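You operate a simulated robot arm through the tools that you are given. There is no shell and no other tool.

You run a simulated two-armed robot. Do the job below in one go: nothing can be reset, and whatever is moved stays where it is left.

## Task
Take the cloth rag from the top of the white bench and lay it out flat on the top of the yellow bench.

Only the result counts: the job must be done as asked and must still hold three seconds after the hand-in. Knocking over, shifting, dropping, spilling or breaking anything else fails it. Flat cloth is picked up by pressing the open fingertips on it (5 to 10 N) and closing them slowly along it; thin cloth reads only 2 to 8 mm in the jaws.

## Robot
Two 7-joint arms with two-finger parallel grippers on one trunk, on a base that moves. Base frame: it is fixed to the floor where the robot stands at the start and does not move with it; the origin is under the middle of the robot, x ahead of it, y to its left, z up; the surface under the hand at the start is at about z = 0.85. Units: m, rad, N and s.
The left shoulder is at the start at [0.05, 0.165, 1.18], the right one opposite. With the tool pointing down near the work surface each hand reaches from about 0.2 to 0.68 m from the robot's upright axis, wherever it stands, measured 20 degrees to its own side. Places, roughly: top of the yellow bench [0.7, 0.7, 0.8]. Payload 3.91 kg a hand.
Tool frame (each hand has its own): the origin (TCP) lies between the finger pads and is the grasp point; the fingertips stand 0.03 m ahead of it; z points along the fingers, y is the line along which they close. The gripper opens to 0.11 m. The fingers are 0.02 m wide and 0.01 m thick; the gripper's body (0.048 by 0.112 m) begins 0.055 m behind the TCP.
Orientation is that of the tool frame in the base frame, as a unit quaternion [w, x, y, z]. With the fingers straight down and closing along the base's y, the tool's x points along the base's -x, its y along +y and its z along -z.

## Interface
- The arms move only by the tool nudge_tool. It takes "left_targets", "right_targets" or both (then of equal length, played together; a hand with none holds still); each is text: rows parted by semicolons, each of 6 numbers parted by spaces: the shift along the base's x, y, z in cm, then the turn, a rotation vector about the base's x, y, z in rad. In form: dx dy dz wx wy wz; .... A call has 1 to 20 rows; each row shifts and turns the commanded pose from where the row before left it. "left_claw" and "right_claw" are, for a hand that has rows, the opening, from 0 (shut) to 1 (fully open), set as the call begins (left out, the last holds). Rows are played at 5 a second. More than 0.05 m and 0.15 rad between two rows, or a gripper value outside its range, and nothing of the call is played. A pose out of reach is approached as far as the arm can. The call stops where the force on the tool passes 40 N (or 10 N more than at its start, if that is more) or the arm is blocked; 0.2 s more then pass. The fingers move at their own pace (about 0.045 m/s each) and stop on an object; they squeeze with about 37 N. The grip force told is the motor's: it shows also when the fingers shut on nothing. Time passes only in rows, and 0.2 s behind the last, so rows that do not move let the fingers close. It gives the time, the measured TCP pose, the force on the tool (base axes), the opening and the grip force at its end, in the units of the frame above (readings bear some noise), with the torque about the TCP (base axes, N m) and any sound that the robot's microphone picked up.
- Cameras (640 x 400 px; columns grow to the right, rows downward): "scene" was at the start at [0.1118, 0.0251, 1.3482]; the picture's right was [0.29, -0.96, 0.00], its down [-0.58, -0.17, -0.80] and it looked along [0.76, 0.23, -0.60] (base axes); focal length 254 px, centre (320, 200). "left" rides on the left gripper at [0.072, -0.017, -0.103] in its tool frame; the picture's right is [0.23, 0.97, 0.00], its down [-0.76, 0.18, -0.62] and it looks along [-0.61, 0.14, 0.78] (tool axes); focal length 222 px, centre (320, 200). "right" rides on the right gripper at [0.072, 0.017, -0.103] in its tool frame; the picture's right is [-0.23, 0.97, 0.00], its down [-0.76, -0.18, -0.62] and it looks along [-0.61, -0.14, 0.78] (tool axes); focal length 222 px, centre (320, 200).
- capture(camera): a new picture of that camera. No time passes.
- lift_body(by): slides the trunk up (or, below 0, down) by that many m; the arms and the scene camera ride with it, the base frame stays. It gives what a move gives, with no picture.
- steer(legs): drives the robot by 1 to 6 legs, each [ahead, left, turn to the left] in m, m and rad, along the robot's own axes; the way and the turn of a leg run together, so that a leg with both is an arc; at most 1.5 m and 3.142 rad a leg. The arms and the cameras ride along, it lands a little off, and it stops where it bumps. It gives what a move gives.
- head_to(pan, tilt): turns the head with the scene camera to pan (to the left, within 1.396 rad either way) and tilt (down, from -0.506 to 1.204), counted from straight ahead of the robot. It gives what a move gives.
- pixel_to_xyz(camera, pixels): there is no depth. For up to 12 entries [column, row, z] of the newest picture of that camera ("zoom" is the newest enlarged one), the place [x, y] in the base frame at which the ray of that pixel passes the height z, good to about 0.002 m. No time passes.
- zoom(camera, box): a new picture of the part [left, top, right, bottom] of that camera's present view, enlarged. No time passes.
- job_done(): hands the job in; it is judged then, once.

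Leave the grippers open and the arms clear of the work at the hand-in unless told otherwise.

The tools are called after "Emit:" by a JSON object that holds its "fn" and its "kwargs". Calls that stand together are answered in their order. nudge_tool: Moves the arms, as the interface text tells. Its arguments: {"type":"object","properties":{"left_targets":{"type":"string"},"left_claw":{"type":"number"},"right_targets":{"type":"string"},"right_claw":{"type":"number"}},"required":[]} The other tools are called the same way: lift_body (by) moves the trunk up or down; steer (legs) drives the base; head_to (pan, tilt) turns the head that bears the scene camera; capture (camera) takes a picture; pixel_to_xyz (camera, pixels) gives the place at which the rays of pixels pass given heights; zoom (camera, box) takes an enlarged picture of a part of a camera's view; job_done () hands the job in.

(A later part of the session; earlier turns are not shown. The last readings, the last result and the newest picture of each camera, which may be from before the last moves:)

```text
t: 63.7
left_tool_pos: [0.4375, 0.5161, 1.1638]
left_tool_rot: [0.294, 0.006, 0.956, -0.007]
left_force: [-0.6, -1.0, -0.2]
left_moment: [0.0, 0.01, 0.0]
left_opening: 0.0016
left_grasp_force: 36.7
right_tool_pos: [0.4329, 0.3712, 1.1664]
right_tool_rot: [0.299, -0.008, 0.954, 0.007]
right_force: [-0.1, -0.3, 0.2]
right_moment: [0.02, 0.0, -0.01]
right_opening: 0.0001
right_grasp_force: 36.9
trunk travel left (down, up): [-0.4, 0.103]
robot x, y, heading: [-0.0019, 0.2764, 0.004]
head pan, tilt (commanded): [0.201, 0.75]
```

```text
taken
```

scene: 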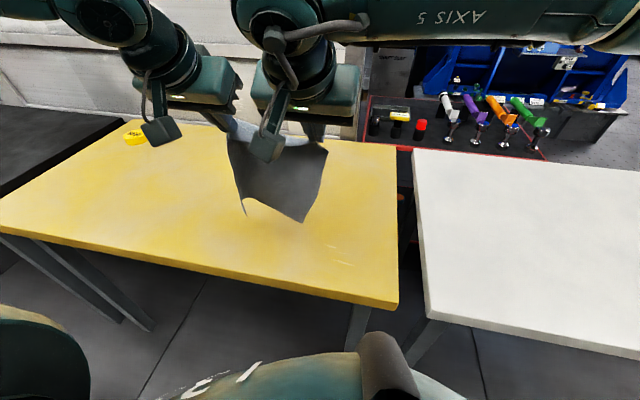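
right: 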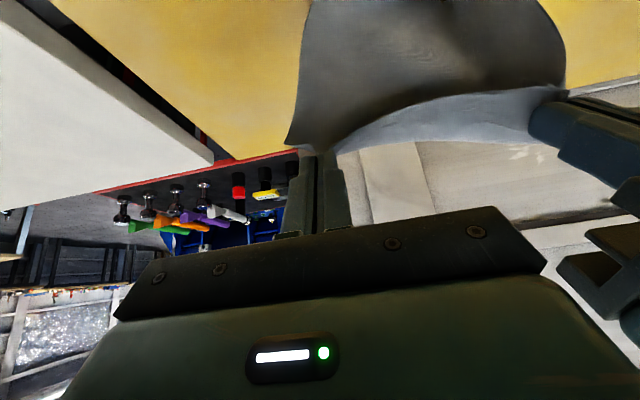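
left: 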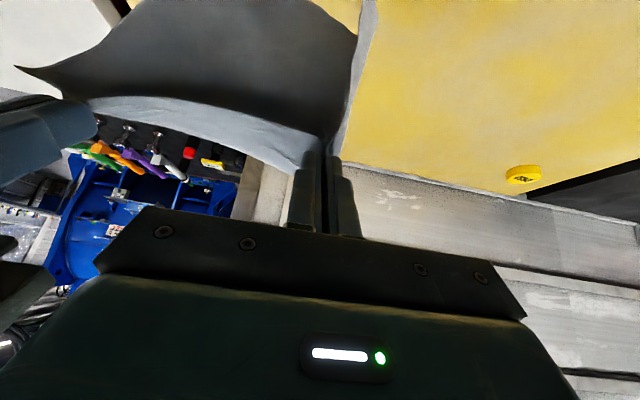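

Emit:
{"fn": "pixel_to_xyz", "kwargs": {"camera": "scene", "pixels": [[302, 222, 0.88], [302, 222, 0.9], [302, 222, 0.92], [247, 213, 0.88], [247, 213, 0.9], [247, 213, 0.92], [398, 307, 0.85], [0, 233, 0.85]]}}

Emit:
{"fn": "zoom", "kwargs": {"camera": "scene", "box": [200, 120, 360, 240]}}

```text
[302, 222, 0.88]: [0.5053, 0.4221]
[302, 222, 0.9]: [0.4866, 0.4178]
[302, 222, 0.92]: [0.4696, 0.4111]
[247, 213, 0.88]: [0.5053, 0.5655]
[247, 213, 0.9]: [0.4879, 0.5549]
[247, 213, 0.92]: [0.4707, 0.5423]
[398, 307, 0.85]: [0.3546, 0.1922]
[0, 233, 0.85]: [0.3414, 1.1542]
```

```text
3.33 times, centred on (280, 180) of scene
```

zoom: 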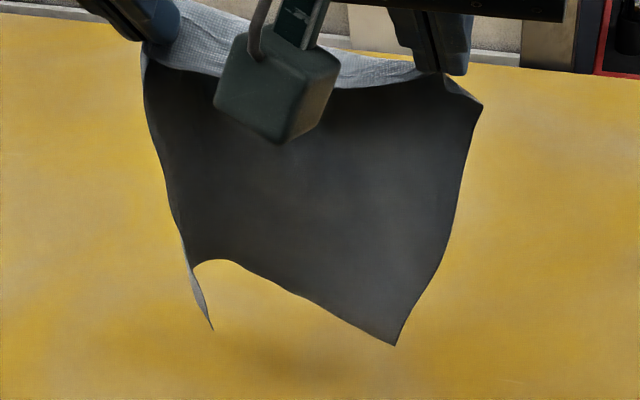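

The cup toward me is clear: both lower corners hang nearer to me than the middle of the lower edge. Because the fingers point forward, the rag also leans away from me. I'll turn the fingers back to vertical so it hangs straight before lowering.

Emit:
{"fn": "nudge_tool", "kwargs": {"left_targets": "-0.3 0 0 0 0.1 0; -0.3 0 0 0 0.1 0; -0.3 0 0 0 0.1 0; 0 0 0 0 0 0", "right_targets": "-0.1 0 0 0 0.1 0; -0.1 0 0 0 0.1 0; -0.1 0 0 0 0.1 0; 0 0 0 0 0 0"}}

Emit:
{"fn": "nudge_tool", "kwargs": {"left_targets": "-0.3 0 0 0 0.1 0; -0.3 0 0 0 0.1 0; -0.3 0 0 0 0.1 0; 0 0 0 0 0 0; 0 0 0 0 0 0", "right_targets": "-0.3 0 0 0 0.1 0; -0.3 0 0 0 0.1 0; -0.3 0 0 0 0.1 0; 0 0 0 0 0 0; 0 0 0 0 0 0"}}

Emit:
{"fn": "zoom", "kwargs": {"camera": "scene", "box": [180, 90, 380, 240]}}

Emit:
{"fn": "capture", "kwargs": {"camera": "left"}}

Emit:
{"fn": "capture", "kwargs": {"camera": "right"}}

```text
t: 64.7
left_tool_pos: [0.4289, 0.5163, 1.1641]
left_tool_rot: [0.147, 0.004, 0.989, -0.008]
left_force: [0.6, -0.6, -0.1]
left_moment: [0.0, 0.0, 0.02]
left_opening: 0.0017
left_grasp_force: 37.1
right_tool_pos: [0.4294, 0.3702, 1.1675]
right_tool_rot: [0.151, -0.007, 0.988, 0.008]
right_force: [0.3, 0.3, 0.0]
right_moment: [0.01, 0.01, -0.01]
right_opening: 0.0001
right_grasp_force: 37.0
trunk travel left (down, up): [-0.4, 0.103]
robot x, y, heading: [-0.0026, 0.2754, 0.008]
head pan, tilt (commanded): [0.201, 0.75]
```

```text
t: 65.9
left_tool_pos: [0.4205, 0.5153, 1.1634]
left_tool_rot: [-0.002, 0.004, 1.0, -0.008]
left_force: [-0.8, 0.5, -0.6]
left_moment: [0.03, 0.01, -0.03]
left_opening: 0.0017
left_grasp_force: 36.8
right_tool_pos: [0.4215, 0.3705, 1.1668]
right_tool_rot: [0.003, -0.006, 1.0, 0.009]
right_force: [-0.2, -0.8, -0.3]
right_moment: [0.0, 0.03, 0.0]
right_opening: 0.0004
right_grasp_force: 36.7
trunk travel left (down, up): [-0.4, 0.103]
robot x, y, heading: [0.0006, 0.2824, 0.006]
head pan, tilt (commanded): [0.201, 0.75]
```

```text
2.67 times, centred on (280, 165) of scene
```

zoom: 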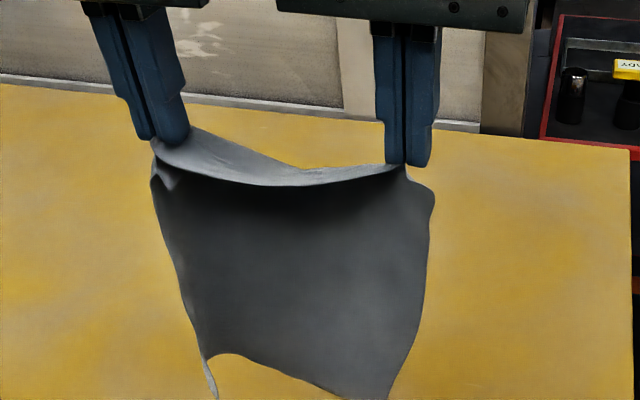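

```text
taken
```

left: 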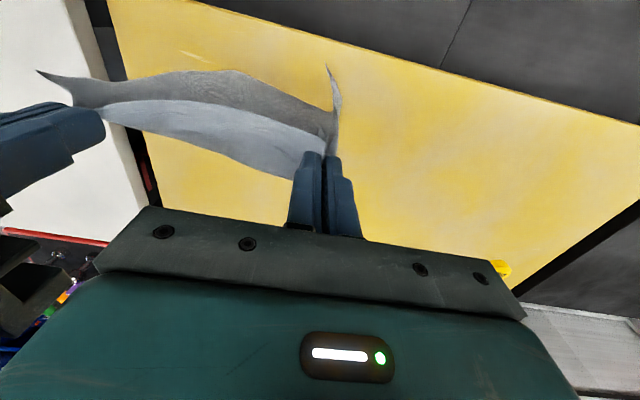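

```text
taken
```

right: 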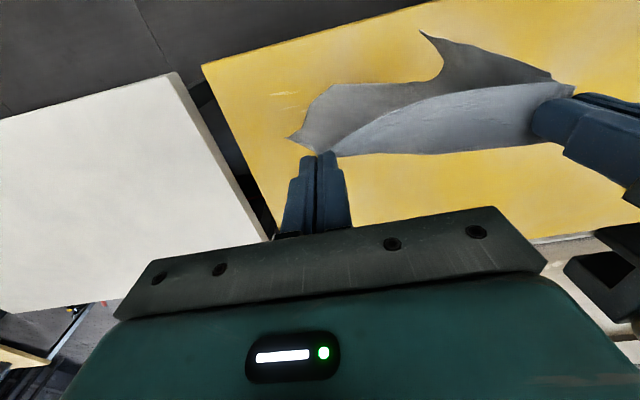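

The rag now hangs straight below the fingers at x = 0.42, with 7 cm of bench in front of it. I'll lean the fingers slightly toward me so the lower edge drapes to my side, and lower until it just touches.

Emit:
{"fn": "nudge_tool", "kwargs": {"left_targets": "0 0 -1 0 0.08 0; 0 0 -1 0 0.08 0; 0 0 -1 0 0.08 0; 0 0 0 0 0 0; 0 0 0 0 0 0", "right_targets": "0 0 -1.1 0 0.08 0; 0 0 -1.1 0 0.08 0; 0 0 -1.1 0 0.08 0; 0 0 0 0 0 0; 0 0 0 0 0 0"}}

Emit:
{"fn": "capture", "kwargs": {"camera": "scene"}}

Emit:
{"fn": "zoom", "kwargs": {"camera": "scene", "box": [180, 120, 380, 270]}}

Emit:
{"fn": "capture", "kwargs": {"camera": "left"}}

```text
t: 67.1
left_tool_pos: [0.4195, 0.516, 1.1345]
left_tool_rot: [-0.121, 0.003, 0.993, -0.008]
left_force: [-0.3, 0.2, -0.9]
left_moment: [0.03, 0.01, -0.05]
left_opening: 0.0017
left_grasp_force: 37.4
right_tool_pos: [0.4224, 0.3711, 1.1335]
right_tool_rot: [-0.117, -0.006, 0.993, 0.01]
right_force: [-0.4, 0.9, 0.4]
right_moment: [-0.03, 0.02, 0.02]
right_opening: 0.0001
right_grasp_force: 37.1
trunk travel left (down, up): [-0.4, 0.103]
robot x, y, heading: [-0.0012, 0.2795, 0.005]
head pan, tilt (commanded): [0.201, 0.75]
```

```text
taken
```

scene: 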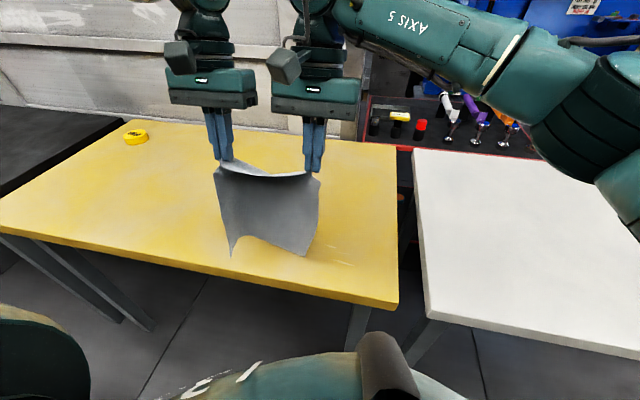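

```text
2.67 times, centred on (280, 195) of scene
```

zoom: 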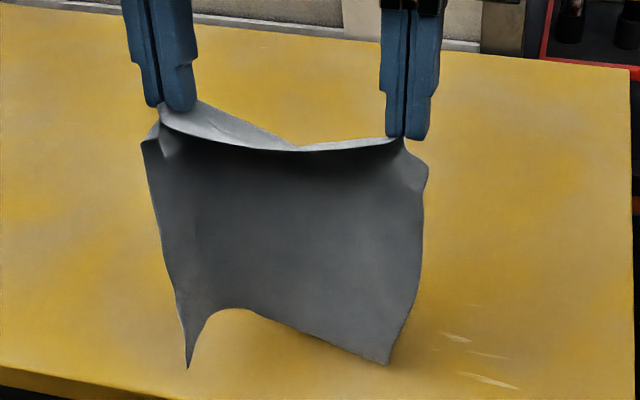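

```text
taken
```

left: 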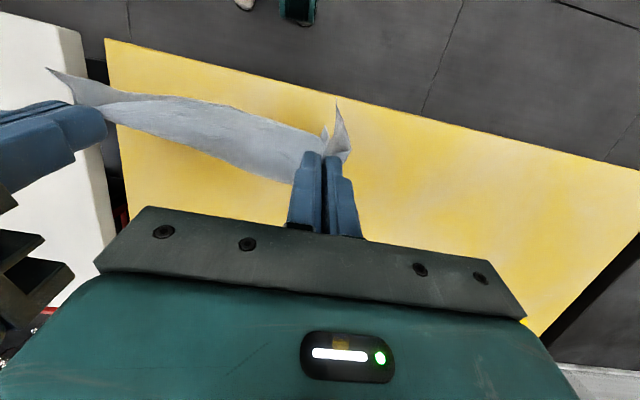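

Emit:
{"fn": "pixel_to_xyz", "kwargs": {"camera": "scene", "pixels": [[232, 257, 0.86], [232, 257, 0.88], [232, 257, 0.9], [305, 255, 0.86], [305, 255, 0.88], [305, 255, 0.9], [258, 236, 0.88]]}}

```text
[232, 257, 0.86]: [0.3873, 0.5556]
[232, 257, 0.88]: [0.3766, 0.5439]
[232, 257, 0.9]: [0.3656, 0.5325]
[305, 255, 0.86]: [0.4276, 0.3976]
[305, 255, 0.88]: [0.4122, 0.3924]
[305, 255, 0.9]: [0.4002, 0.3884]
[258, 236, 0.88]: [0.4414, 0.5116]
```

The lower corners are just above the bench at x of about 0.38–0.42, with the front edge at 0.345, so there's room. The left arm will need more space to its own side at the far end of the motion, so I'll lift slightly, move both hands 5.5 cm to the left together, and lower again.

Emit:
{"fn": "nudge_tool", "kwargs": {"left_targets": "0 0 1.5 0 0 0; 0 1.4 0.5 0 0 0; 0 1.4 0 0 0 0; 0 1.4 0 0 0 0; 0 1.3 0 0 0 0; 0 0 0 0 0 0", "right_targets": "0 0 1.5 0 0 0; 0 1.4 0.5 0 0 0; 0 1.4 0 0 0 0; 0 1.4 0 0 0 0; 0 1.3 0 0 0 0; 0 0 0 0 0 0"}}

Emit:
{"fn": "nudge_tool", "kwargs": {"left_targets": "0 0 -1 0 0 0; 0 0 -1 0 0 0; 0.3 0 -1 0 0 0; 0.3 0 -1 0 0 0; 0 0 0 0 0 0", "right_targets": "0 0 -1 0 0 0; 0 0 -1 0 0 0; 0.3 0 -1 0 0 0; 0.3 0 -1 0 0 0; 0 0 0 0 0 0"}}

Emit:
{"fn": "capture", "kwargs": {"camera": "scene"}}

Emit:
{"fn": "zoom", "kwargs": {"camera": "scene", "box": [160, 130, 340, 265]}}

```text
t: 68.5
left_tool_pos: [0.4203, 0.5707, 1.1548]
left_tool_rot: [-0.122, 0.003, 0.993, -0.009]
left_force: [-0.3, -0.5, -0.7]
left_moment: [-0.01, 0.03, 0.01]
left_opening: 0.0018
left_grasp_force: 37.5
right_tool_pos: [0.4234, 0.4264, 1.1534]
right_tool_rot: [-0.116, -0.005, 0.993, 0.009]
right_force: [-0.9, 0.4, -0.4]
right_moment: [-0.01, 0.02, -0.02]
right_opening: 0.0005
right_grasp_force: 37.2
trunk travel left (down, up): [-0.4, 0.103]
robot x, y, heading: [-0.0016, 0.2765, 0.004]
head pan, tilt (commanded): [0.201, 0.75]
```

```text
t: 69.7
left_tool_pos: [0.4263, 0.5706, 1.1131]
left_tool_rot: [-0.121, 0.002, 0.993, -0.01]
left_force: [0.4, 0.2, -0.5]
left_moment: [0.01, -0.04, 0.0]
left_opening: 0.0017
left_grasp_force: 37.0
right_tool_pos: [0.428, 0.4262, 1.1117]
right_tool_rot: [-0.116, -0.005, 0.993, 0.01]
right_force: [0.1, -0.1, 0.6]
right_moment: [-0.01, -0.01, -0.03]
right_opening: 0.0002
right_grasp_force: 37.1
trunk travel left (down, up): [-0.4, 0.103]
robot x, y, heading: [-0.0019, 0.2802, 0.004]
head pan, tilt (commanded): [0.201, 0.75]
```

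```text
taken
```

scene: 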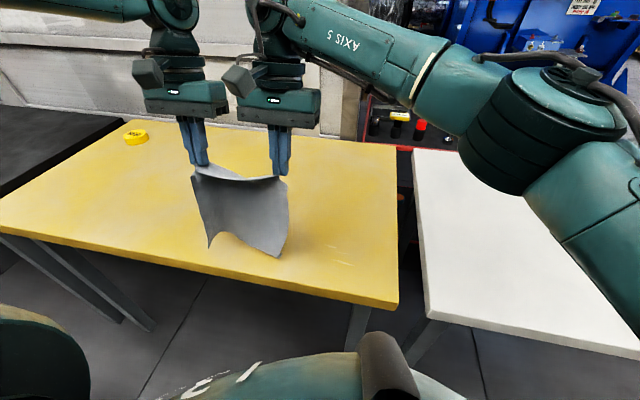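

```text
2.96 times, centred on (250, 198) of scene
```

zoom: 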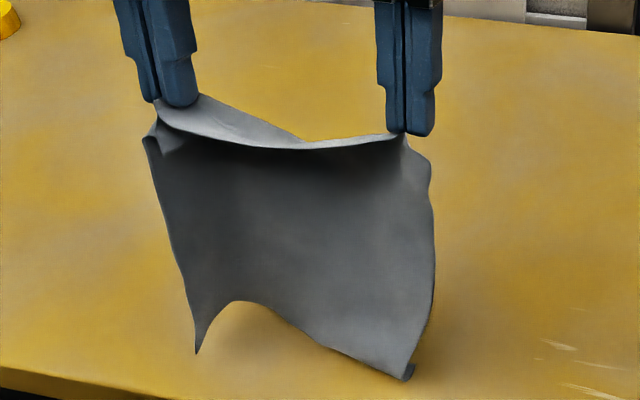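

The right lower corner has just touched at about (283,257). Now the main laying motion: both hands go down and away together, gradually turning the fingers forward, in eight small steps at a time.

Emit:
{"fn": "nudge_tool", "kwargs": {"left_targets": "0.7 0 -1 0 -0.035 0; 0.7 0 -1 0 -0.035 0; 0.7 0 -1 0 -0.035 0; 0.8 0 -1 0 -0.035 0; 0.8 0 -1 0 -0.035 0; 0.8 0 -1 0 -0.035 0; 0 0 0 0 0 0", "right_targets": "0.7 0 -1 0 -0.035 0; 0.7 0 -1 0 -0.035 0; 0.7 0 -1 0 -0.035 0; 0.8 0 -1 0 -0.035 0; 0.8 0 -1 0 -0.035 0; 0.8 0 -1 0 -0.035 0; 0 0 0 0 0 0"}}

Emit:
{"fn": "capture", "kwargs": {"camera": "scene"}}

Emit:
{"fn": "zoom", "kwargs": {"camera": "scene", "box": [160, 130, 340, 265]}}

```text
t: 71.3
left_tool_pos: [0.4713, 0.5687, 1.0531]
left_tool_rot: [-0.016, 0.003, 1.0, -0.008]
left_force: [0.3, 0.5, 0.1]
left_moment: [-0.01, 0.02, -0.03]
left_opening: 0.0016
left_grasp_force: 37.2
right_tool_pos: [0.4724, 0.4254, 1.0551]
right_tool_rot: [-0.011, -0.006, 1.0, 0.009]
right_force: [-0.8, 0.2, -0.1]
right_moment: [0.03, 0.01, -0.02]
right_opening: 0.0004
right_grasp_force: 37.3
trunk travel left (down, up): [-0.4, 0.103]
robot x, y, heading: [-0.005, 0.2755, 0.01]
head pan, tilt (commanded): [0.201, 0.75]
```

```text
taken
```

scene: 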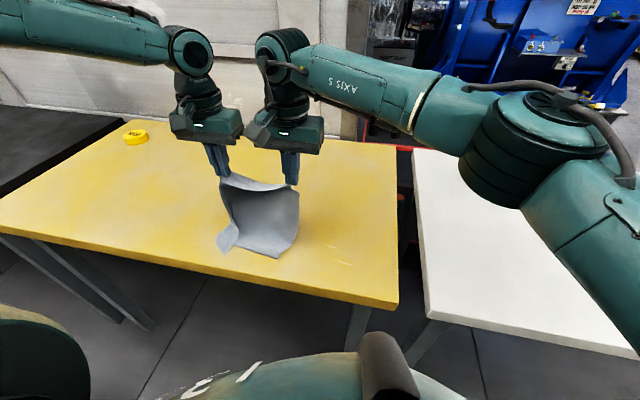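

```text
2.96 times, centred on (250, 198) of scene
```

zoom: 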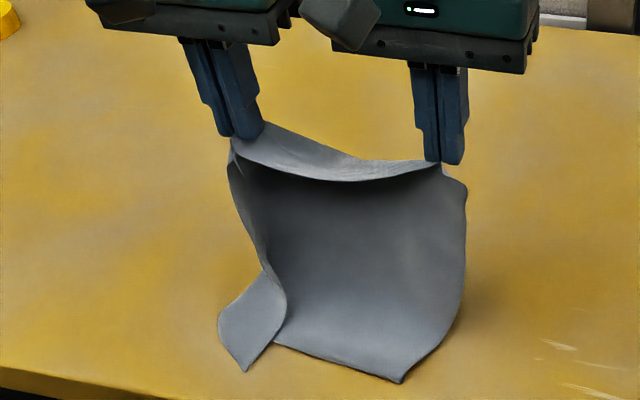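

The lower edge has landed toward me as intended. The lower-left corner splays out to the left on the bench near (228,238). I'll continue down and away.

Emit:
{"fn": "nudge_tool", "kwargs": {"left_targets": "0.8 0 -1 0 -0.035 0; 0.8 0 -1 0 -0.035 0; 0.8 0 -1 0 -0.035 0; 0.8 0 -1 0 -0.035 0; 0.8 0 -1 0 -0.035 0; 0.8 0 -1 0 -0.035 0; 0 0 0 0 0 0", "right_targets": "0.8 0 -1 0 -0.035 0; 0.8 0 -1 0 -0.035 0; 0.8 0 -1 0 -0.035 0; 0.8 0 -1 0 -0.035 0; 0.8 0 -1 0 -0.035 0; 0.8 0 -1 0 -0.035 0; 0 0 0 0 0 0"}}

Emit:
{"fn": "capture", "kwargs": {"camera": "scene"}}

Emit:
{"fn": "zoom", "kwargs": {"camera": "scene", "box": [170, 130, 350, 265]}}

```text
t: 72.9
left_tool_pos: [0.5177, 0.5694, 0.9932]
left_tool_rot: [0.089, 0.004, 0.996, -0.008]
left_force: [0.3, 0.0, -1.0]
left_moment: [0.05, -0.03, 0.01]
left_opening: 0.0017
left_grasp_force: 36.8
right_tool_pos: [0.5214, 0.4264, 0.9933]
right_tool_rot: [0.093, -0.008, 0.996, 0.008]
right_force: [-0.3, -0.3, -0.4]
right_moment: [-0.02, -0.02, -0.01]
right_opening: 0.0002
right_grasp_force: 37.0
trunk travel left (down, up): [-0.4, 0.103]
robot x, y, heading: [-0.0025, 0.2773, 0.008]
head pan, tilt (commanded): [0.201, 0.75]
```

```text
taken
```

scene: 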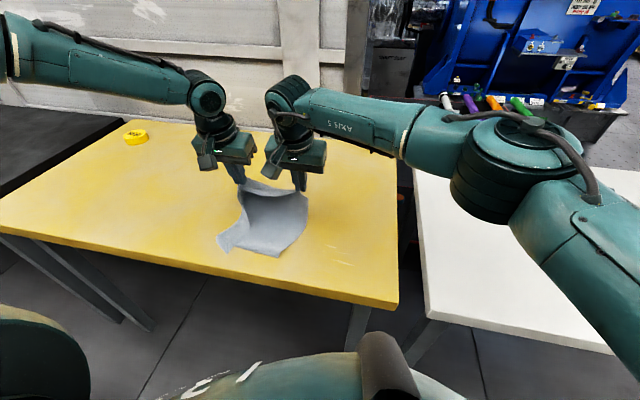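

```text
2.96 times, centred on (260, 198) of scene
```

zoom: 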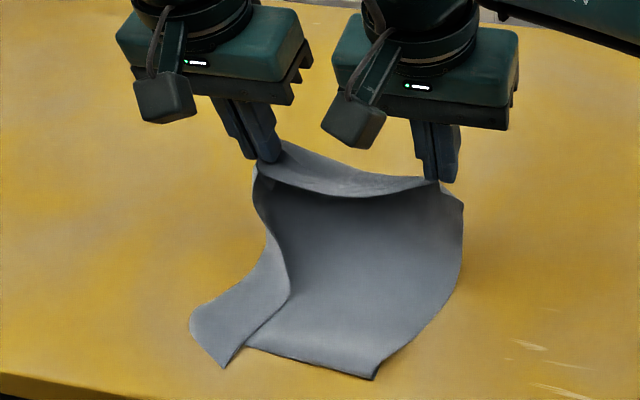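

The rag is laying down with its near edge at about (275,256) and the left strip opening outward. I'll keep going in the same way.

Emit:
{"fn": "nudge_tool", "kwargs": {"left_targets": "0.8 0 -1 0 -0.035 0; 0.8 0 -1 0 -0.035 0; 0.8 0 -1 0 -0.035 0; 0.8 0 -1 0 -0.035 0; 0.8 0 -1 0 -0.035 0; 0 0 0 0 0 0", "right_targets": "0.8 0 -1 0 -0.035 0; 0.8 0 -1 0 -0.035 0; 0.8 0 -1 0 -0.035 0; 0.8 0 -1 0 -0.035 0; 0.8 0 -1 0 -0.035 0; 0 0 0 0 0 0"}}

Emit:
{"fn": "capture", "kwargs": {"camera": "scene"}}

Emit:
{"fn": "zoom", "kwargs": {"camera": "scene", "box": [190, 140, 350, 265]}}

```text
t: 74.3
left_tool_pos: [0.5592, 0.5698, 0.9456]
left_tool_rot: [0.177, 0.004, 0.984, -0.007]
left_force: [0.2, 0.7, 0.4]
left_moment: [-0.03, -0.02, -0.01]
left_opening: 0.0017
left_grasp_force: 37.4
right_tool_pos: [0.5622, 0.4247, 0.9452]
right_tool_rot: [0.182, -0.008, 0.983, 0.007]
right_force: [0.5, 0.5, -0.3]
right_moment: [0.01, -0.01, -0.02]
right_opening: 0.0003
right_grasp_force: 36.9
trunk travel left (down, up): [-0.4, 0.103]
robot x, y, heading: [-0.0024, 0.2782, 0.005]
head pan, tilt (commanded): [0.201, 0.75]
```

```text
taken
```

scene: 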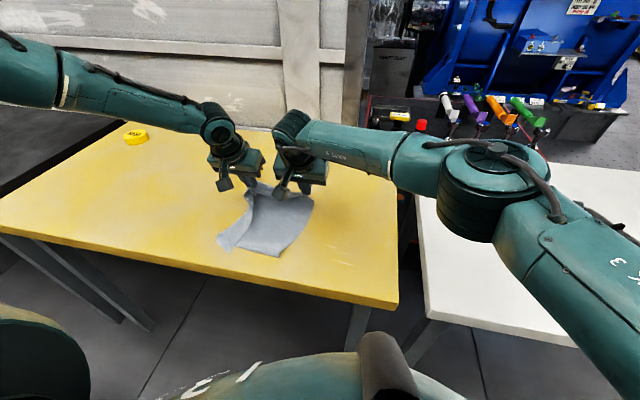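

```text
3.20 times, centred on (270, 202) of scene
```

zoom: 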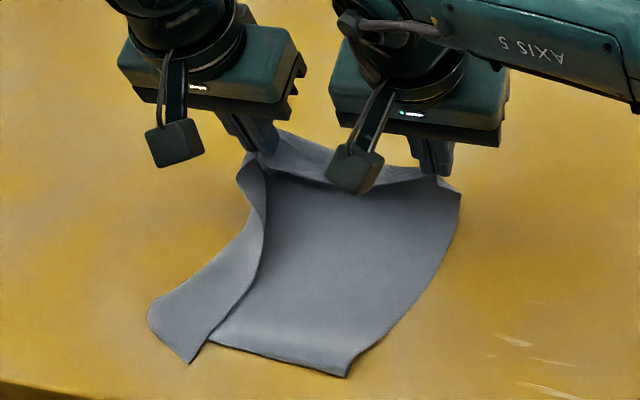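

Emit:
{"fn": "pixel_to_xyz", "kwargs": {"camera": "scene", "pixels": [[278, 257.2, 0.85], [255.6, 246.3, 0.85], [249.4, 253.1, 0.85], [236.9, 240, 0.85], [297.8, 257.2, 0.85], [333.75, 200.6, 0.87]]}}

```text
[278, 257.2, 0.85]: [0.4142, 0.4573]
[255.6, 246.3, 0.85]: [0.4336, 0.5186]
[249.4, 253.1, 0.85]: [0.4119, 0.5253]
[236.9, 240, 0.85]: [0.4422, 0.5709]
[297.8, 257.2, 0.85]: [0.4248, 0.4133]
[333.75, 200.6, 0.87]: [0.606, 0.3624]
```

The near edge lies at x of about 0.41–0.44, so the held edge should end at about x = 0.66. I'll continue forward and down with more forward than down, and watch both hands for reach warnings.

Emit:
{"fn": "nudge_tool", "kwargs": {"left_targets": "1.1 -0.1 -0.8 0 -0.035 0; 1.1 -0.1 -0.8 0 -0.035 0; 1.1 -0.1 -0.8 0 -0.035 0; 0 0 0 0 0 0", "right_targets": "1.1 -0.1 -0.8 0 -0.035 0; 1.1 -0.1 -0.8 0 -0.035 0; 1.1 -0.1 -0.8 0 -0.035 0; 0 0 0 0 0 0"}}

Emit:
{"fn": "capture", "kwargs": {"camera": "scene"}}

Emit:
{"fn": "zoom", "kwargs": {"camera": "scene", "box": [190, 140, 350, 265]}}

```text
t: 75.3
left_tool_pos: [0.5924, 0.5679, 0.9206]
left_tool_rot: [0.228, 0.006, 0.974, -0.008]
left_force: [-0.8, -0.7, 0.2]
left_moment: [0.01, 0.02, 0.04]
left_opening: 0.0019
left_grasp_force: 37.1
right_tool_pos: [0.5949, 0.4217, 0.9184]
right_tool_rot: [0.232, -0.009, 0.973, 0.006]
right_force: [0.5, 0.2, 0.9]
right_moment: [0.02, 0.04, -0.01]
right_opening: 0.0004
right_grasp_force: 37.2
trunk travel left (down, up): [-0.4, 0.103]
robot x, y, heading: [-0.0043, 0.2806, 0.002]
head pan, tilt (commanded): [0.201, 0.75]
```

```text
taken
```

scene: 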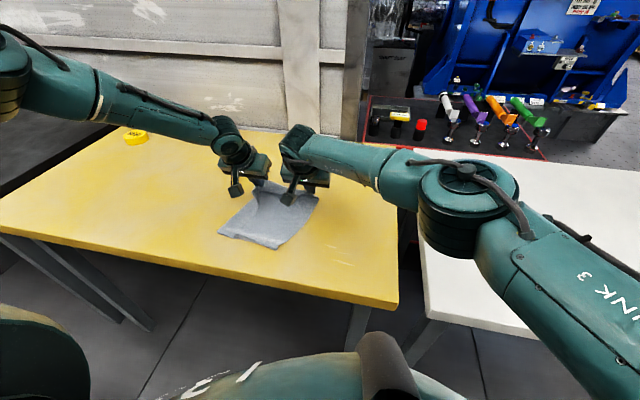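

```text
3.20 times, centred on (270, 202) of scene
```

zoom: 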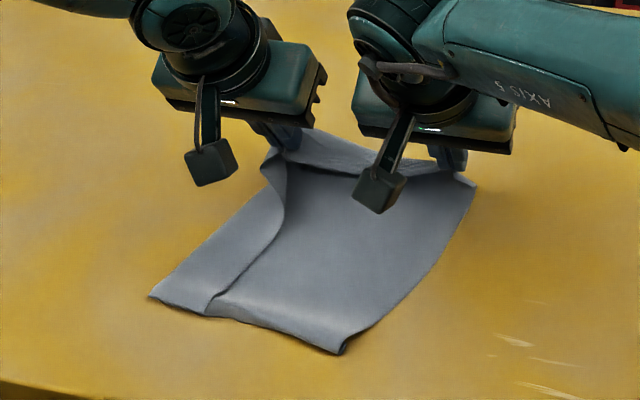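

The left strip has opened out and the near edge is becoming one straight line from (237,233) to (296,250). I'll continue forward and down to the bench.

Emit:
{"fn": "nudge_tool", "kwargs": {"left_targets": "1.0 -0.1 -0.8 0 -0.03 0; 1.0 -0.1 -0.8 0 -0.03 0; 1.0 -0.1 -0.7 0 -0.03 0; 0 0 0 0 0 0", "right_targets": "1.0 -0.1 -0.7 0 -0.03 0; 1.0 -0.1 -0.7 0 -0.03 0; 1.0 -0.1 -0.7 0 -0.03 0; 0 0 0 0 0 0"}}

Emit:
{"fn": "capture", "kwargs": {"camera": "scene"}}

Emit:
{"fn": "zoom", "kwargs": {"camera": "scene", "box": [190, 140, 350, 265]}}

```text
t: 76.3
left_tool_pos: [0.6051, 0.5699, 0.915]
left_tool_rot: [0.272, 0.008, 0.962, -0.011]
left_force: [3.6, -18.0, -3.1]
left_moment: [-0.56, -0.11, -0.04]
left_opening: 0.0017
left_grasp_force: 36.8
left hand out of reach, approached as far as the arm can: row 1, 2, 3
right_tool_pos: [0.6245, 0.4093, 0.896]
right_tool_rot: [0.275, -0.011, 0.961, 0.01]
right_force: [-3.1, 17.2, 1.8]
right_moment: [0.51, 0.08, 0.23]
right_opening: 0.0001
right_grasp_force: 37.1
right hand out of reach, approached as far as the arm can: row 2, 3
trunk travel left (down, up): [-0.4, 0.103]
robot x, y, heading: [-0.005, 0.2799, 0.004]
head pan, tilt (commanded): [0.201, 0.75]
```

```text
taken
```

scene: 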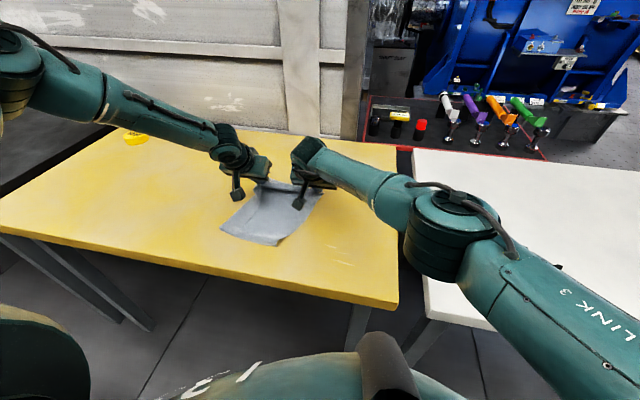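

```text
3.20 times, centred on (270, 202) of scene
```

zoom: 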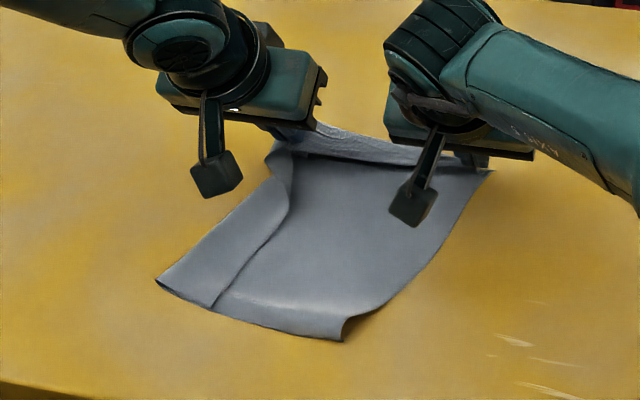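

The left hand has reached its limit and tension built up again to 18 N. I'll move the right hand back toward the left to release it, then check where the near edge lies.

Emit:
{"fn": "nudge_tool", "kwargs": {"right_targets": "-0.8 0.7 0.2 0 0 0; -0.7 0.7 0.2 0 0 0; 0 0 0 0 0 0"}}

Emit:
{"fn": "capture", "kwargs": {"camera": "scene"}}

Emit:
{"fn": "zoom", "kwargs": {"camera": "scene", "box": [190, 140, 350, 265]}}

Emit:
{"fn": "pixel_to_xyz", "kwargs": {"camera": "scene", "pixels": [[238.4, 227.5, 0.85], [297.8, 246.3, 0.85], [296.5, 240, 0.85]]}}

```text
t: 77.1
left_tool_pos: [0.604, 0.5742, 0.9143]
left_tool_rot: [0.271, 0.004, 0.963, -0.006]
left_force: [0.2, -4.8, -1.0]
left_moment: [-0.2, 0.03, -0.01]
left_opening: 0.0017
left_grasp_force: 37.0
right_tool_pos: [0.6117, 0.4179, 0.9011]
right_tool_rot: [0.276, -0.008, 0.961, 0.005]
right_force: [-2.0, 6.0, 0.9]
right_moment: [0.16, 0.02, 0.07]
right_opening: 0.0002
right_grasp_force: 36.9
trunk travel left (down, up): [-0.4, 0.103]
robot x, y, heading: [-0.0, 0.274, 0.005]
head pan, tilt (commanded): [0.201, 0.75]
```

```text
taken
```

scene: 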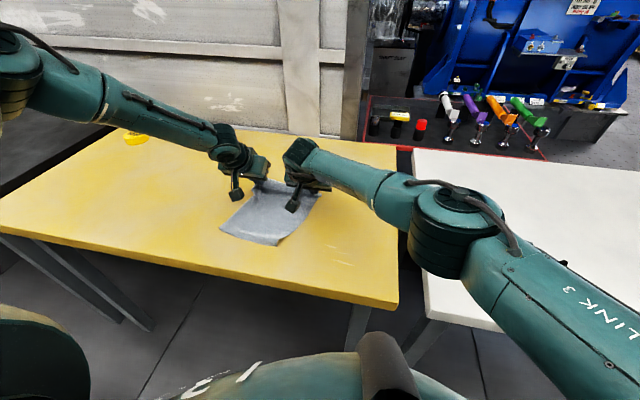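

```text
3.20 times, centred on (270, 202) of scene
```

zoom: 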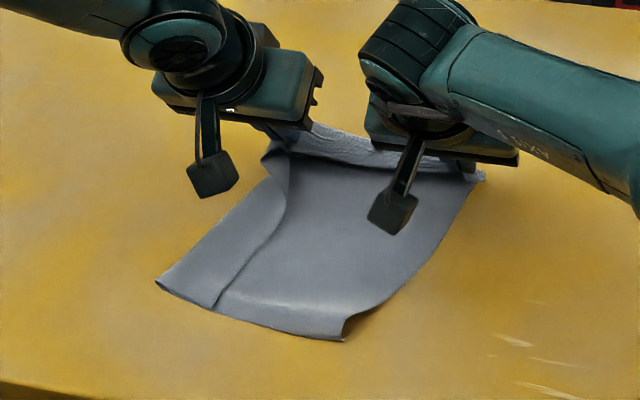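

```text
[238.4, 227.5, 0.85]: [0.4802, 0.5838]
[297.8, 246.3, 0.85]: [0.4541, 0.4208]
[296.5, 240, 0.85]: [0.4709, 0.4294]
```

The near edge has slid to x of about 0.455–0.48, and the tension is mostly released (5–6 N). There's still slack bunched near the hands that needs another 5–7 cm of forward travel. I'll look down to check how much clearance the base has in front of it.

Emit:
{"fn": "head_to", "kwargs": {"pan": 0.0, "tilt": 1.2}}

Emit:
{"fn": "capture", "kwargs": {"camera": "scene"}}

Emit:
{"fn": "capture", "kwargs": {"camera": "left"}}

Emit:
{"fn": "capture", "kwargs": {"camera": "right"}}

```text
t: 78.0
left_tool_pos: [0.6035, 0.5735, 0.9131]
left_tool_rot: [0.27, 0.006, 0.963, -0.008]
left_force: [-0.2, -3.7, -0.4]
left_moment: [-0.1, -0.04, -0.01]
left_opening: 0.0016
left_grasp_force: 36.6
right_tool_pos: [0.6113, 0.419, 0.9005]
right_tool_rot: [0.276, -0.007, 0.961, 0.006]
right_force: [-0.5, 3.5, 1.2]
right_moment: [0.09, 0.0, 0.01]
right_opening: 0.0004
right_grasp_force: 37.0
trunk travel left (down, up): [-0.4, 0.103]
robot x, y, heading: [0.0006, 0.2744, 0.004]
head pan, tilt (commanded): [0.0, 1.201]
```

```text
taken
```

scene: 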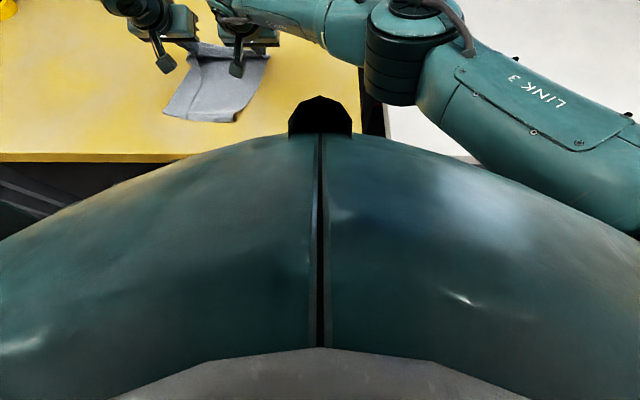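

```text
taken
```

left: 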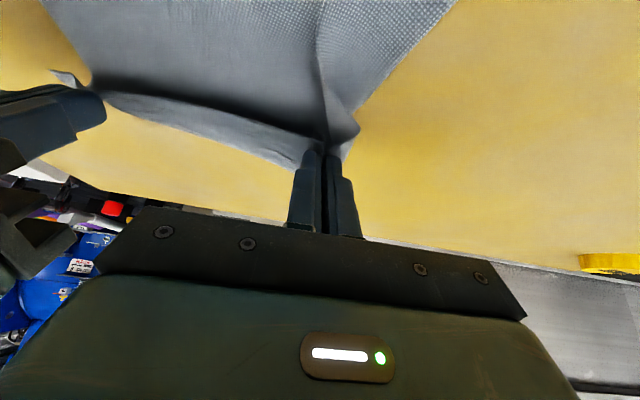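

```text
taken
```

right: 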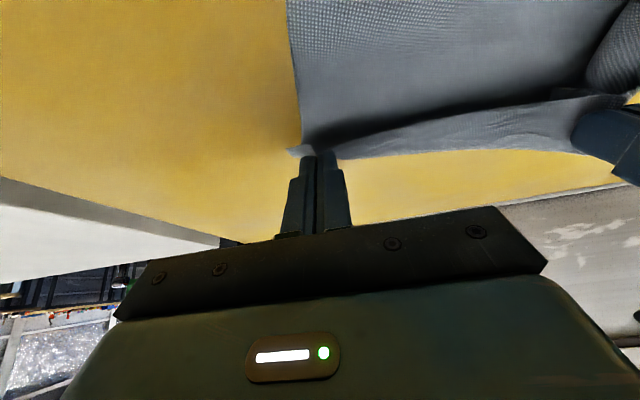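

Emit:
{"fn": "zoom", "kwargs": {"camera": "scene", "box": [150, 30, 290, 130]}}

Emit:
{"fn": "pixel_to_xyz", "kwargs": {"camera": "scene", "pixels": [[163, 113, 0.85], [236, 122, 0.85], [200, 119, 0.85], [270, 55, 0.86], [190, 57, 0.86]]}}

```text
4.00 times, centred on (220, 80) of scene
```

zoom: 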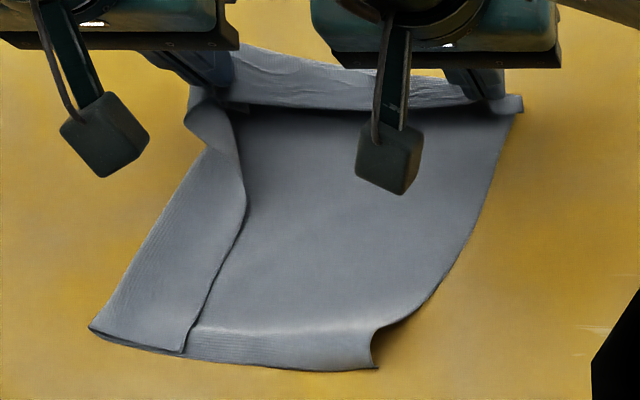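

```text
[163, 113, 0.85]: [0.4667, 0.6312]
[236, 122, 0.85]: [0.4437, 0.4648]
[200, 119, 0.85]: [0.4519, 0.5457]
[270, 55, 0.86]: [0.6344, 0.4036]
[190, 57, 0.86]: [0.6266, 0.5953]
```

Zooming from above shows the state of the lay: a left strip about 5 cm wide is folded over on top, and the lower-right corner seems slightly tucked under. These come from the way the pinches gather the corners, so the better course is to set the held edge down, release, look, and then straighten the strips one at a time. The trunk can lower both hands without changing the arm postures. First I'll level the right hand with the left.

Emit:
{"fn": "nudge_tool", "kwargs": {"right_targets": "0 0 0.6 0 0 0; 0 0 0.5 0 0 0; 0 0 0 0 0 0"}}

Emit:
{"fn": "lift_body", "kwargs": {"by": -0.02}}

```text
t: 78.8
left_tool_pos: [0.6041, 0.572, 0.9139]
left_tool_rot: [0.272, 0.005, 0.962, -0.008]
left_force: [0.6, -2.9, 0.5]
left_moment: [-0.11, -0.04, -0.06]
left_opening: 0.0015
left_grasp_force: 36.7
right_tool_pos: [0.6111, 0.4192, 0.9121]
right_tool_rot: [0.276, -0.008, 0.961, 0.006]
right_force: [-0.8, 2.9, 1.1]
right_moment: [0.09, 0.0, 0.02]
right_opening: 0.0
right_grasp_force: 36.6
trunk travel left (down, up): [-0.4, 0.103]
robot x, y, heading: [-0.0007, 0.2771, 0.002]
head pan, tilt (commanded): [0.0, 1.201]
```

```text
t: 79.5
left_tool_pos: [0.6039, 0.5722, 0.8936]
left_tool_rot: [0.272, 0.006, 0.962, -0.008]
left_force: [0.1, -2.0, 0.2]
left_moment: [-0.13, 0.0, 0.02]
left_opening: 0.0017
left_grasp_force: 36.8
right_tool_pos: [0.6102, 0.4198, 0.8922]
right_tool_rot: [0.276, -0.009, 0.961, 0.007]
right_force: [-0.3, 3.4, 0.3]
right_moment: [0.11, 0.02, 0.01]
right_opening: 0.0003
right_grasp_force: 36.8
trunk travel left (down, up): [-0.38, 0.123]
robot x, y, heading: [-0.004, 0.2785, 0.001]
head pan, tilt (commanded): [0.0, 1.201]
```

The tips are about 1 cm above the bench. I'll lower another 8 mm with the trunk, then open the fingers slowly to let the gathers spread.

Emit:
{"fn": "lift_body", "kwargs": {"by": -0.009}}

Emit:
{"fn": "nudge_tool", "kwargs": {"left_targets": "0 0 0 0 0 0; 0 0 0 0 0 0; 0 0 0 0 0 0", "right_targets": "0 0 0 0 0 0; 0 0 0 0 0 0; 0 0 0 0 0 0", "left_claw": 0.12, "right_claw": 0.12}}

Emit:
{"fn": "nudge_tool", "kwargs": {"left_targets": "0 0 0 0 0 0; 0 0 0 0 0 0; 0 0 0 0 0 0", "right_targets": "0 0 0 0 0 0; 0 0 0 0 0 0; 0 0 0 0 0 0", "left_claw": 0.35, "right_claw": 0.35}}

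Emit:
{"fn": "capture", "kwargs": {"camera": "left"}}

Emit:
{"fn": "capture", "kwargs": {"camera": "right"}}

Emit:
{"fn": "zoom", "kwargs": {"camera": "scene", "box": [140, 20, 300, 120]}}

```text
t: 80.0
left_tool_pos: [0.6037, 0.5728, 0.8854]
left_tool_rot: [0.272, 0.006, 0.962, -0.008]
left_force: [0.7, -2.6, 0.9]
left_moment: [-0.1, -0.01, -0.03]
left_opening: 0.0017
left_grasp_force: 36.7
right_tool_pos: [0.6109, 0.4194, 0.8832]
right_tool_rot: [0.277, -0.009, 0.961, 0.007]
right_force: [0.0, 3.8, 0.8]
right_moment: [0.06, 0.03, 0.03]
right_opening: 0.0001
right_grasp_force: 37.0
trunk travel left (down, up): [-0.371, 0.132]
robot x, y, heading: [-0.0022, 0.2816, 0.008]
head pan, tilt (commanded): [0.0, 1.201]
```

```text
t: 80.8
left_tool_pos: [0.6048, 0.5735, 0.8836]
left_tool_rot: [0.27, 0.006, 0.963, -0.008]
left_force: [-0.5, 0.3, 0.2]
left_moment: [-0.01, -0.03, 0.02]
left_opening: 0.0132
left_grasp_force: 0.0
right_tool_pos: [0.6107, 0.4186, 0.8834]
right_tool_rot: [0.276, -0.008, 0.961, 0.006]
right_force: [0.1, 0.2, 0.1]
right_moment: [0.01, -0.02, -0.02]
right_opening: 0.0132
right_grasp_force: 0.0
trunk travel left (down, up): [-0.371, 0.132]
robot x, y, heading: [0.0, 0.2748, 0.006]
head pan, tilt (commanded): [0.0, 1.201]
```

```text
t: 81.6
left_tool_pos: [0.6038, 0.5728, 0.8854]
left_tool_rot: [0.271, 0.006, 0.963, -0.009]
left_force: [-0.6, 0.0, -0.4]
left_moment: [0.01, -0.01, -0.01]
left_opening: 0.0386
left_grasp_force: 0.2
right_tool_pos: [0.6111, 0.4196, 0.8829]
right_tool_rot: [0.275, -0.008, 0.961, 0.006]
right_force: [0.2, -0.1, 0.0]
right_moment: [0.02, -0.01, 0.0]
right_opening: 0.0386
right_grasp_force: 0.2
trunk travel left (down, up): [-0.371, 0.132]
robot x, y, heading: [0.0025, 0.2795, 0.002]
head pan, tilt (commanded): [0.0, 1.201]
```

```text
taken
```

left: 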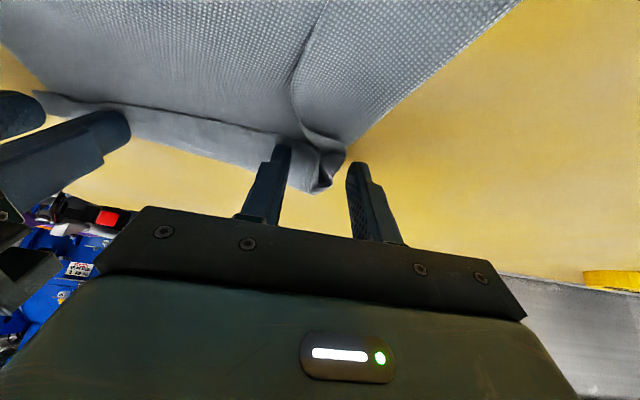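

```text
taken
```

right: 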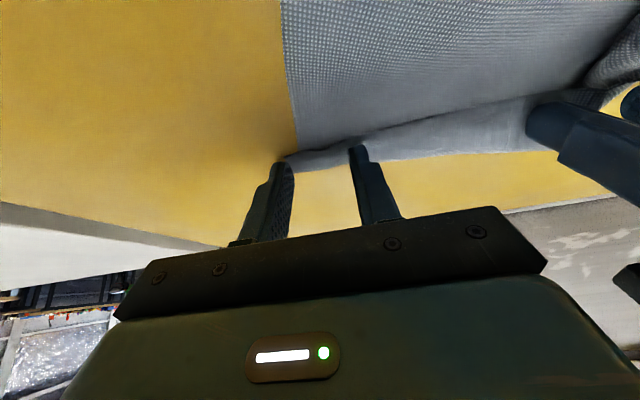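

```text
4.00 times, centred on (220, 70) of scene
```

zoom: 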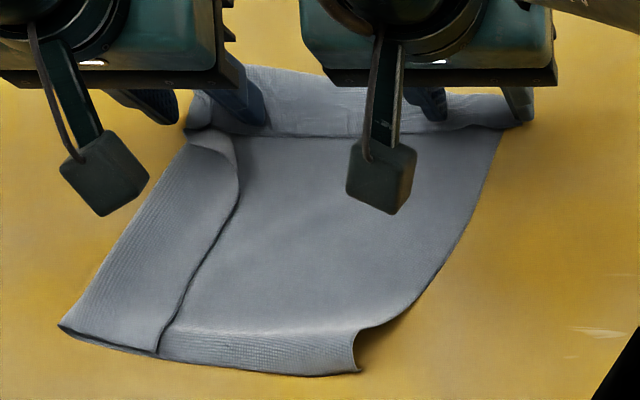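

The grippers have released and the rag has relaxed onto the bench, with the left strip still folded over. I'll raise both hands straight up slowly, clear of it, and look.

Emit:
{"fn": "nudge_tool", "kwargs": {"left_targets": "0 0 1 0 0 0; 0 0 2 0 0 0; 0 0 3 0 0 0; 0 0 4 0 0.1 0; -1 0 4 0 0.1 0; -1 0 4 0 0.1 0; -1 0 2 0 0.1 0; -1 0 0 0 0.1 0; 0 0 0 0 0 0", "right_targets": "0 0 1 0 0 0; 0 0 2 0 0 0; 0 0 3 0 0 0; 0 0 4 0 0.1 0; -1 0 4 0 0.1 0; -1 0 4 0 0.1 0; -1 0 2 0 0.1 0; -1 0 0 0 0.1 0; 0 0 0 0 0 0"}}

Emit:
{"fn": "head_to", "kwargs": {"pan": 0.25, "tilt": 0.85}}

Emit:
{"fn": "capture", "kwargs": {"camera": "scene"}}

Emit:
{"fn": "capture", "kwargs": {"camera": "left"}}

Emit:
{"fn": "capture", "kwargs": {"camera": "right"}}

```text
t: 83.6
left_tool_pos: [0.565, 0.5724, 1.087]
left_tool_rot: [0.024, 0.004, 1.0, -0.009]
left_force: [-0.2, 0.3, -1.4]
left_moment: [0.01, 0.02, -0.01]
left_opening: 0.0386
left_grasp_force: 0.0
right_tool_pos: [0.5574, 0.3878, 1.0708]
right_tool_rot: [0.03, -0.007, 0.999, 0.009]
right_force: [0.6, 0.7, -0.7]
right_moment: [0.02, -0.04, -0.02]
right_opening: 0.0385
right_grasp_force: 0.1
right hand out of reach, approached as far as the arm can: row 5, 6, 7, 8
trunk travel left (down, up): [-0.371, 0.132]
robot x, y, heading: [-0.0013, 0.2743, 0.002]
head pan, tilt (commanded): [0.0, 1.201]
```

```text
t: 84.5
left_tool_pos: [0.5655, 0.5728, 1.0869]
left_tool_rot: [0.024, 0.004, 1.0, -0.008]
left_force: [0.0, 0.1, 0.2]
left_moment: [0.01, -0.03, 0.03]
left_opening: 0.0386
left_grasp_force: 0.1
right_tool_pos: [0.5581, 0.3863, 1.0704]
right_tool_rot: [0.03, -0.006, 1.0, 0.008]
right_force: [-0.2, 0.5, 0.6]
right_moment: [-0.01, 0.03, -0.01]
right_opening: 0.0386
right_grasp_force: 0.0
trunk travel left (down, up): [-0.371, 0.132]
robot x, y, heading: [0.0002, 0.2795, 0.004]
head pan, tilt (commanded): [0.25, 0.85]
```

```text
taken
```

scene: 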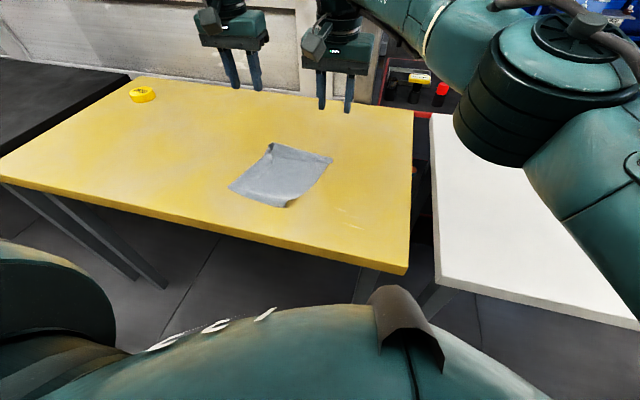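

```text
taken
```

left: 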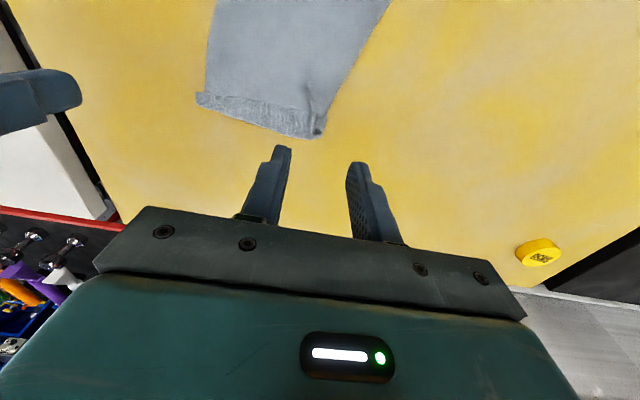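

```text
taken
```

right: 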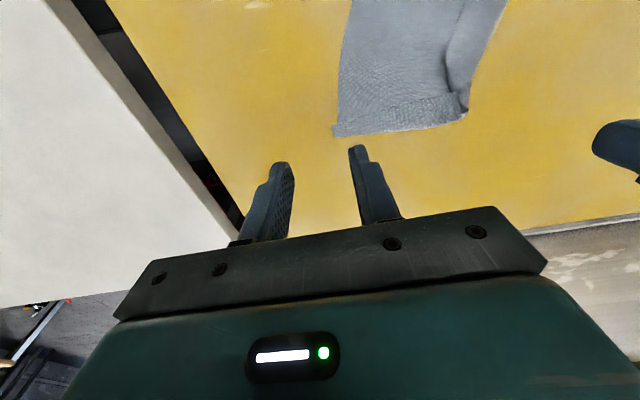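

The rag is free of the fingers. I'll zoom on it now that it's unobstructed, around (280,175).

Emit:
{"fn": "zoom", "kwargs": {"camera": "scene", "box": [210, 130, 350, 217]}}

Emit:
{"fn": "pixel_to_xyz", "kwargs": {"camera": "scene", "pixels": [[271, 145, 0.85], [332, 158, 0.85], [290, 207, 0.85], [229, 187, 0.85], [299, 199, 0.85]]}}

```text
4.57 times, centred on (280, 174) of scene
```

zoom: 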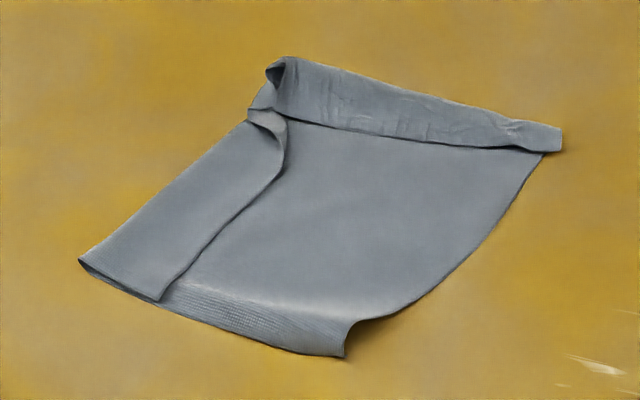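

```text
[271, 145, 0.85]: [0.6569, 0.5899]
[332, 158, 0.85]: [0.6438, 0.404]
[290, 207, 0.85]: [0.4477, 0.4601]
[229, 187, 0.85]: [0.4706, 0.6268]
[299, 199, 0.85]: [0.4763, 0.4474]
```

Now the state is clear. There are three faults:
- The left strip, about 5 cm wide, is folded over on top, with the true near-left corner at about (245,196).
- A strip of about 3 cm along the far edge is folded over toward me.
- The near-right corner is tucked under.

I'll map these, converting from the zoom picture directly.

Emit:
{"fn": "zoom", "kwargs": {"camera": "scene", "box": [216, 134, 344, 214]}}

Emit:
{"fn": "pixel_to_xyz", "kwargs": {"camera": "scene", "pixels": [[245, 195.9, 0.853], [264.7, 156.5, 0.853], [272.4, 163, 0.855], [258.5, 181, 0.853], [247, 170, 0.853], [265, 156, 0.855], [329, 163, 0.855], [285.5, 208, 0.85], [286, 200, 0.86]]}}

```text
5.00 times, centred on (280, 174) of scene
```

zoom: 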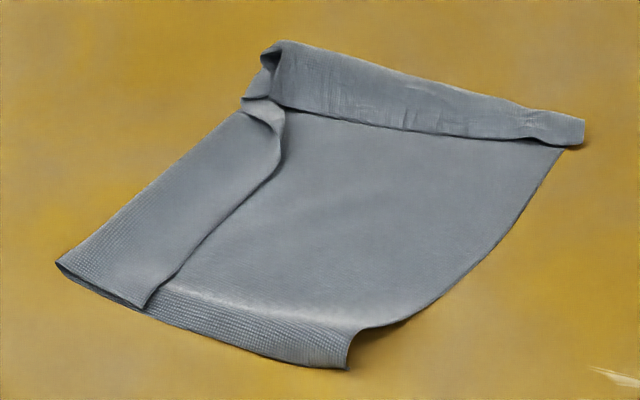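

```text
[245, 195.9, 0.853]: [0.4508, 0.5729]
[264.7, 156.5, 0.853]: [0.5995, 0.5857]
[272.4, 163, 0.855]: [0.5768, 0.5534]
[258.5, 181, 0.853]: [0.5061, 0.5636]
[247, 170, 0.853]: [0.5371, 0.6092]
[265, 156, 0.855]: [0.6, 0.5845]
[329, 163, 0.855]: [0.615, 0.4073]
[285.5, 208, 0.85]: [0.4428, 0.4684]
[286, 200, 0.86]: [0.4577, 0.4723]
```

Measuring along the near edge (0.054 + 0.161 m, close to the rag's 0.221 m width) shows the near-right corner is not tucked after all; it is the true corner at (0.443, 0.468). So only two things need unfolding: the left strip and the far strip. I'll start with the left strip by pressing lightly with the left hand's closed fingertips 1 cm inside its free edge and dragging left. First I'll move the right hand aside and put the left over (0.50, 0.577).

Emit:
{"fn": "nudge_tool", "kwargs": {"left_targets": "-1.3 0.1 -3.5 0 0 0; -1.3 0.1 -3.5 0 0 0; -1.3 0.1 -3.5 0 0 0; -1.3 0.1 -3.5 0 0 0; -1.2 0 -3 0 0 0; 0 0 0 0 0 0", "right_targets": "-1 -2.5 0 0 0 0; -1 -2.5 0 0 0 0; -1 -2.5 0 0 0 0; -1 -2.5 0 0 0 0; -1 -2.5 0 0 0 0; 0 0 0 0 0 0", "left_claw": 0.0}}

Emit:
{"fn": "capture", "kwargs": {"camera": "left"}}

Emit:
{"fn": "capture", "kwargs": {"camera": "scene"}}

```text
t: 85.9
left_tool_pos: [0.4988, 0.5755, 0.9157]
left_tool_rot: [0.024, 0.003, 1.0, -0.009]
left_force: [-0.4, 0.6, 0.4]
left_moment: [-0.01, 0.0, -0.01]
left_opening: 0.0001
left_grasp_force: 37.2
right_tool_pos: [0.5069, 0.2611, 1.0691]
right_tool_rot: [0.03, -0.006, 1.0, 0.008]
right_force: [0.3, -0.1, 0.1]
right_moment: [0.03, 0.01, -0.02]
right_opening: 0.0386
right_grasp_force: 0.1
trunk travel left (down, up): [-0.371, 0.132]
robot x, y, heading: [-0.0025, 0.2779, 0.003]
head pan, tilt (commanded): [0.25, 0.85]
```

```text
taken
```

left: 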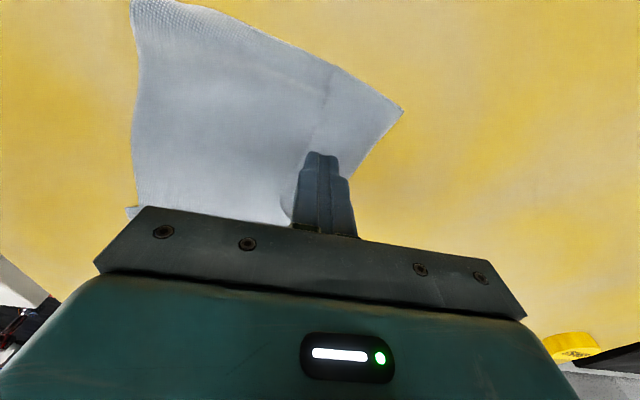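

```text
taken
```

scene: 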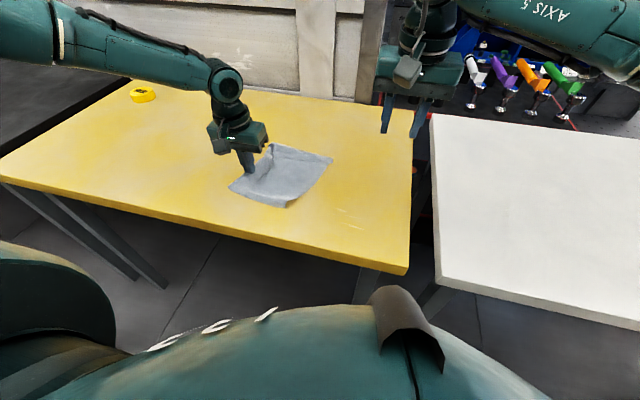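

Emit:
{"fn": "zoom", "kwargs": {"camera": "left", "box": [180, 20, 440, 182]}}

```text
2.46 times, centred on (310, 101) of left
```

zoom: 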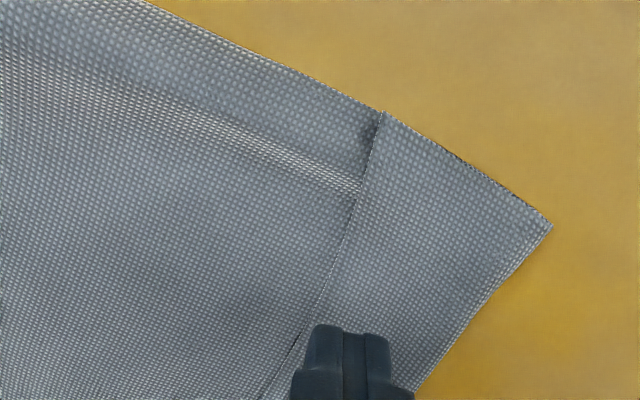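

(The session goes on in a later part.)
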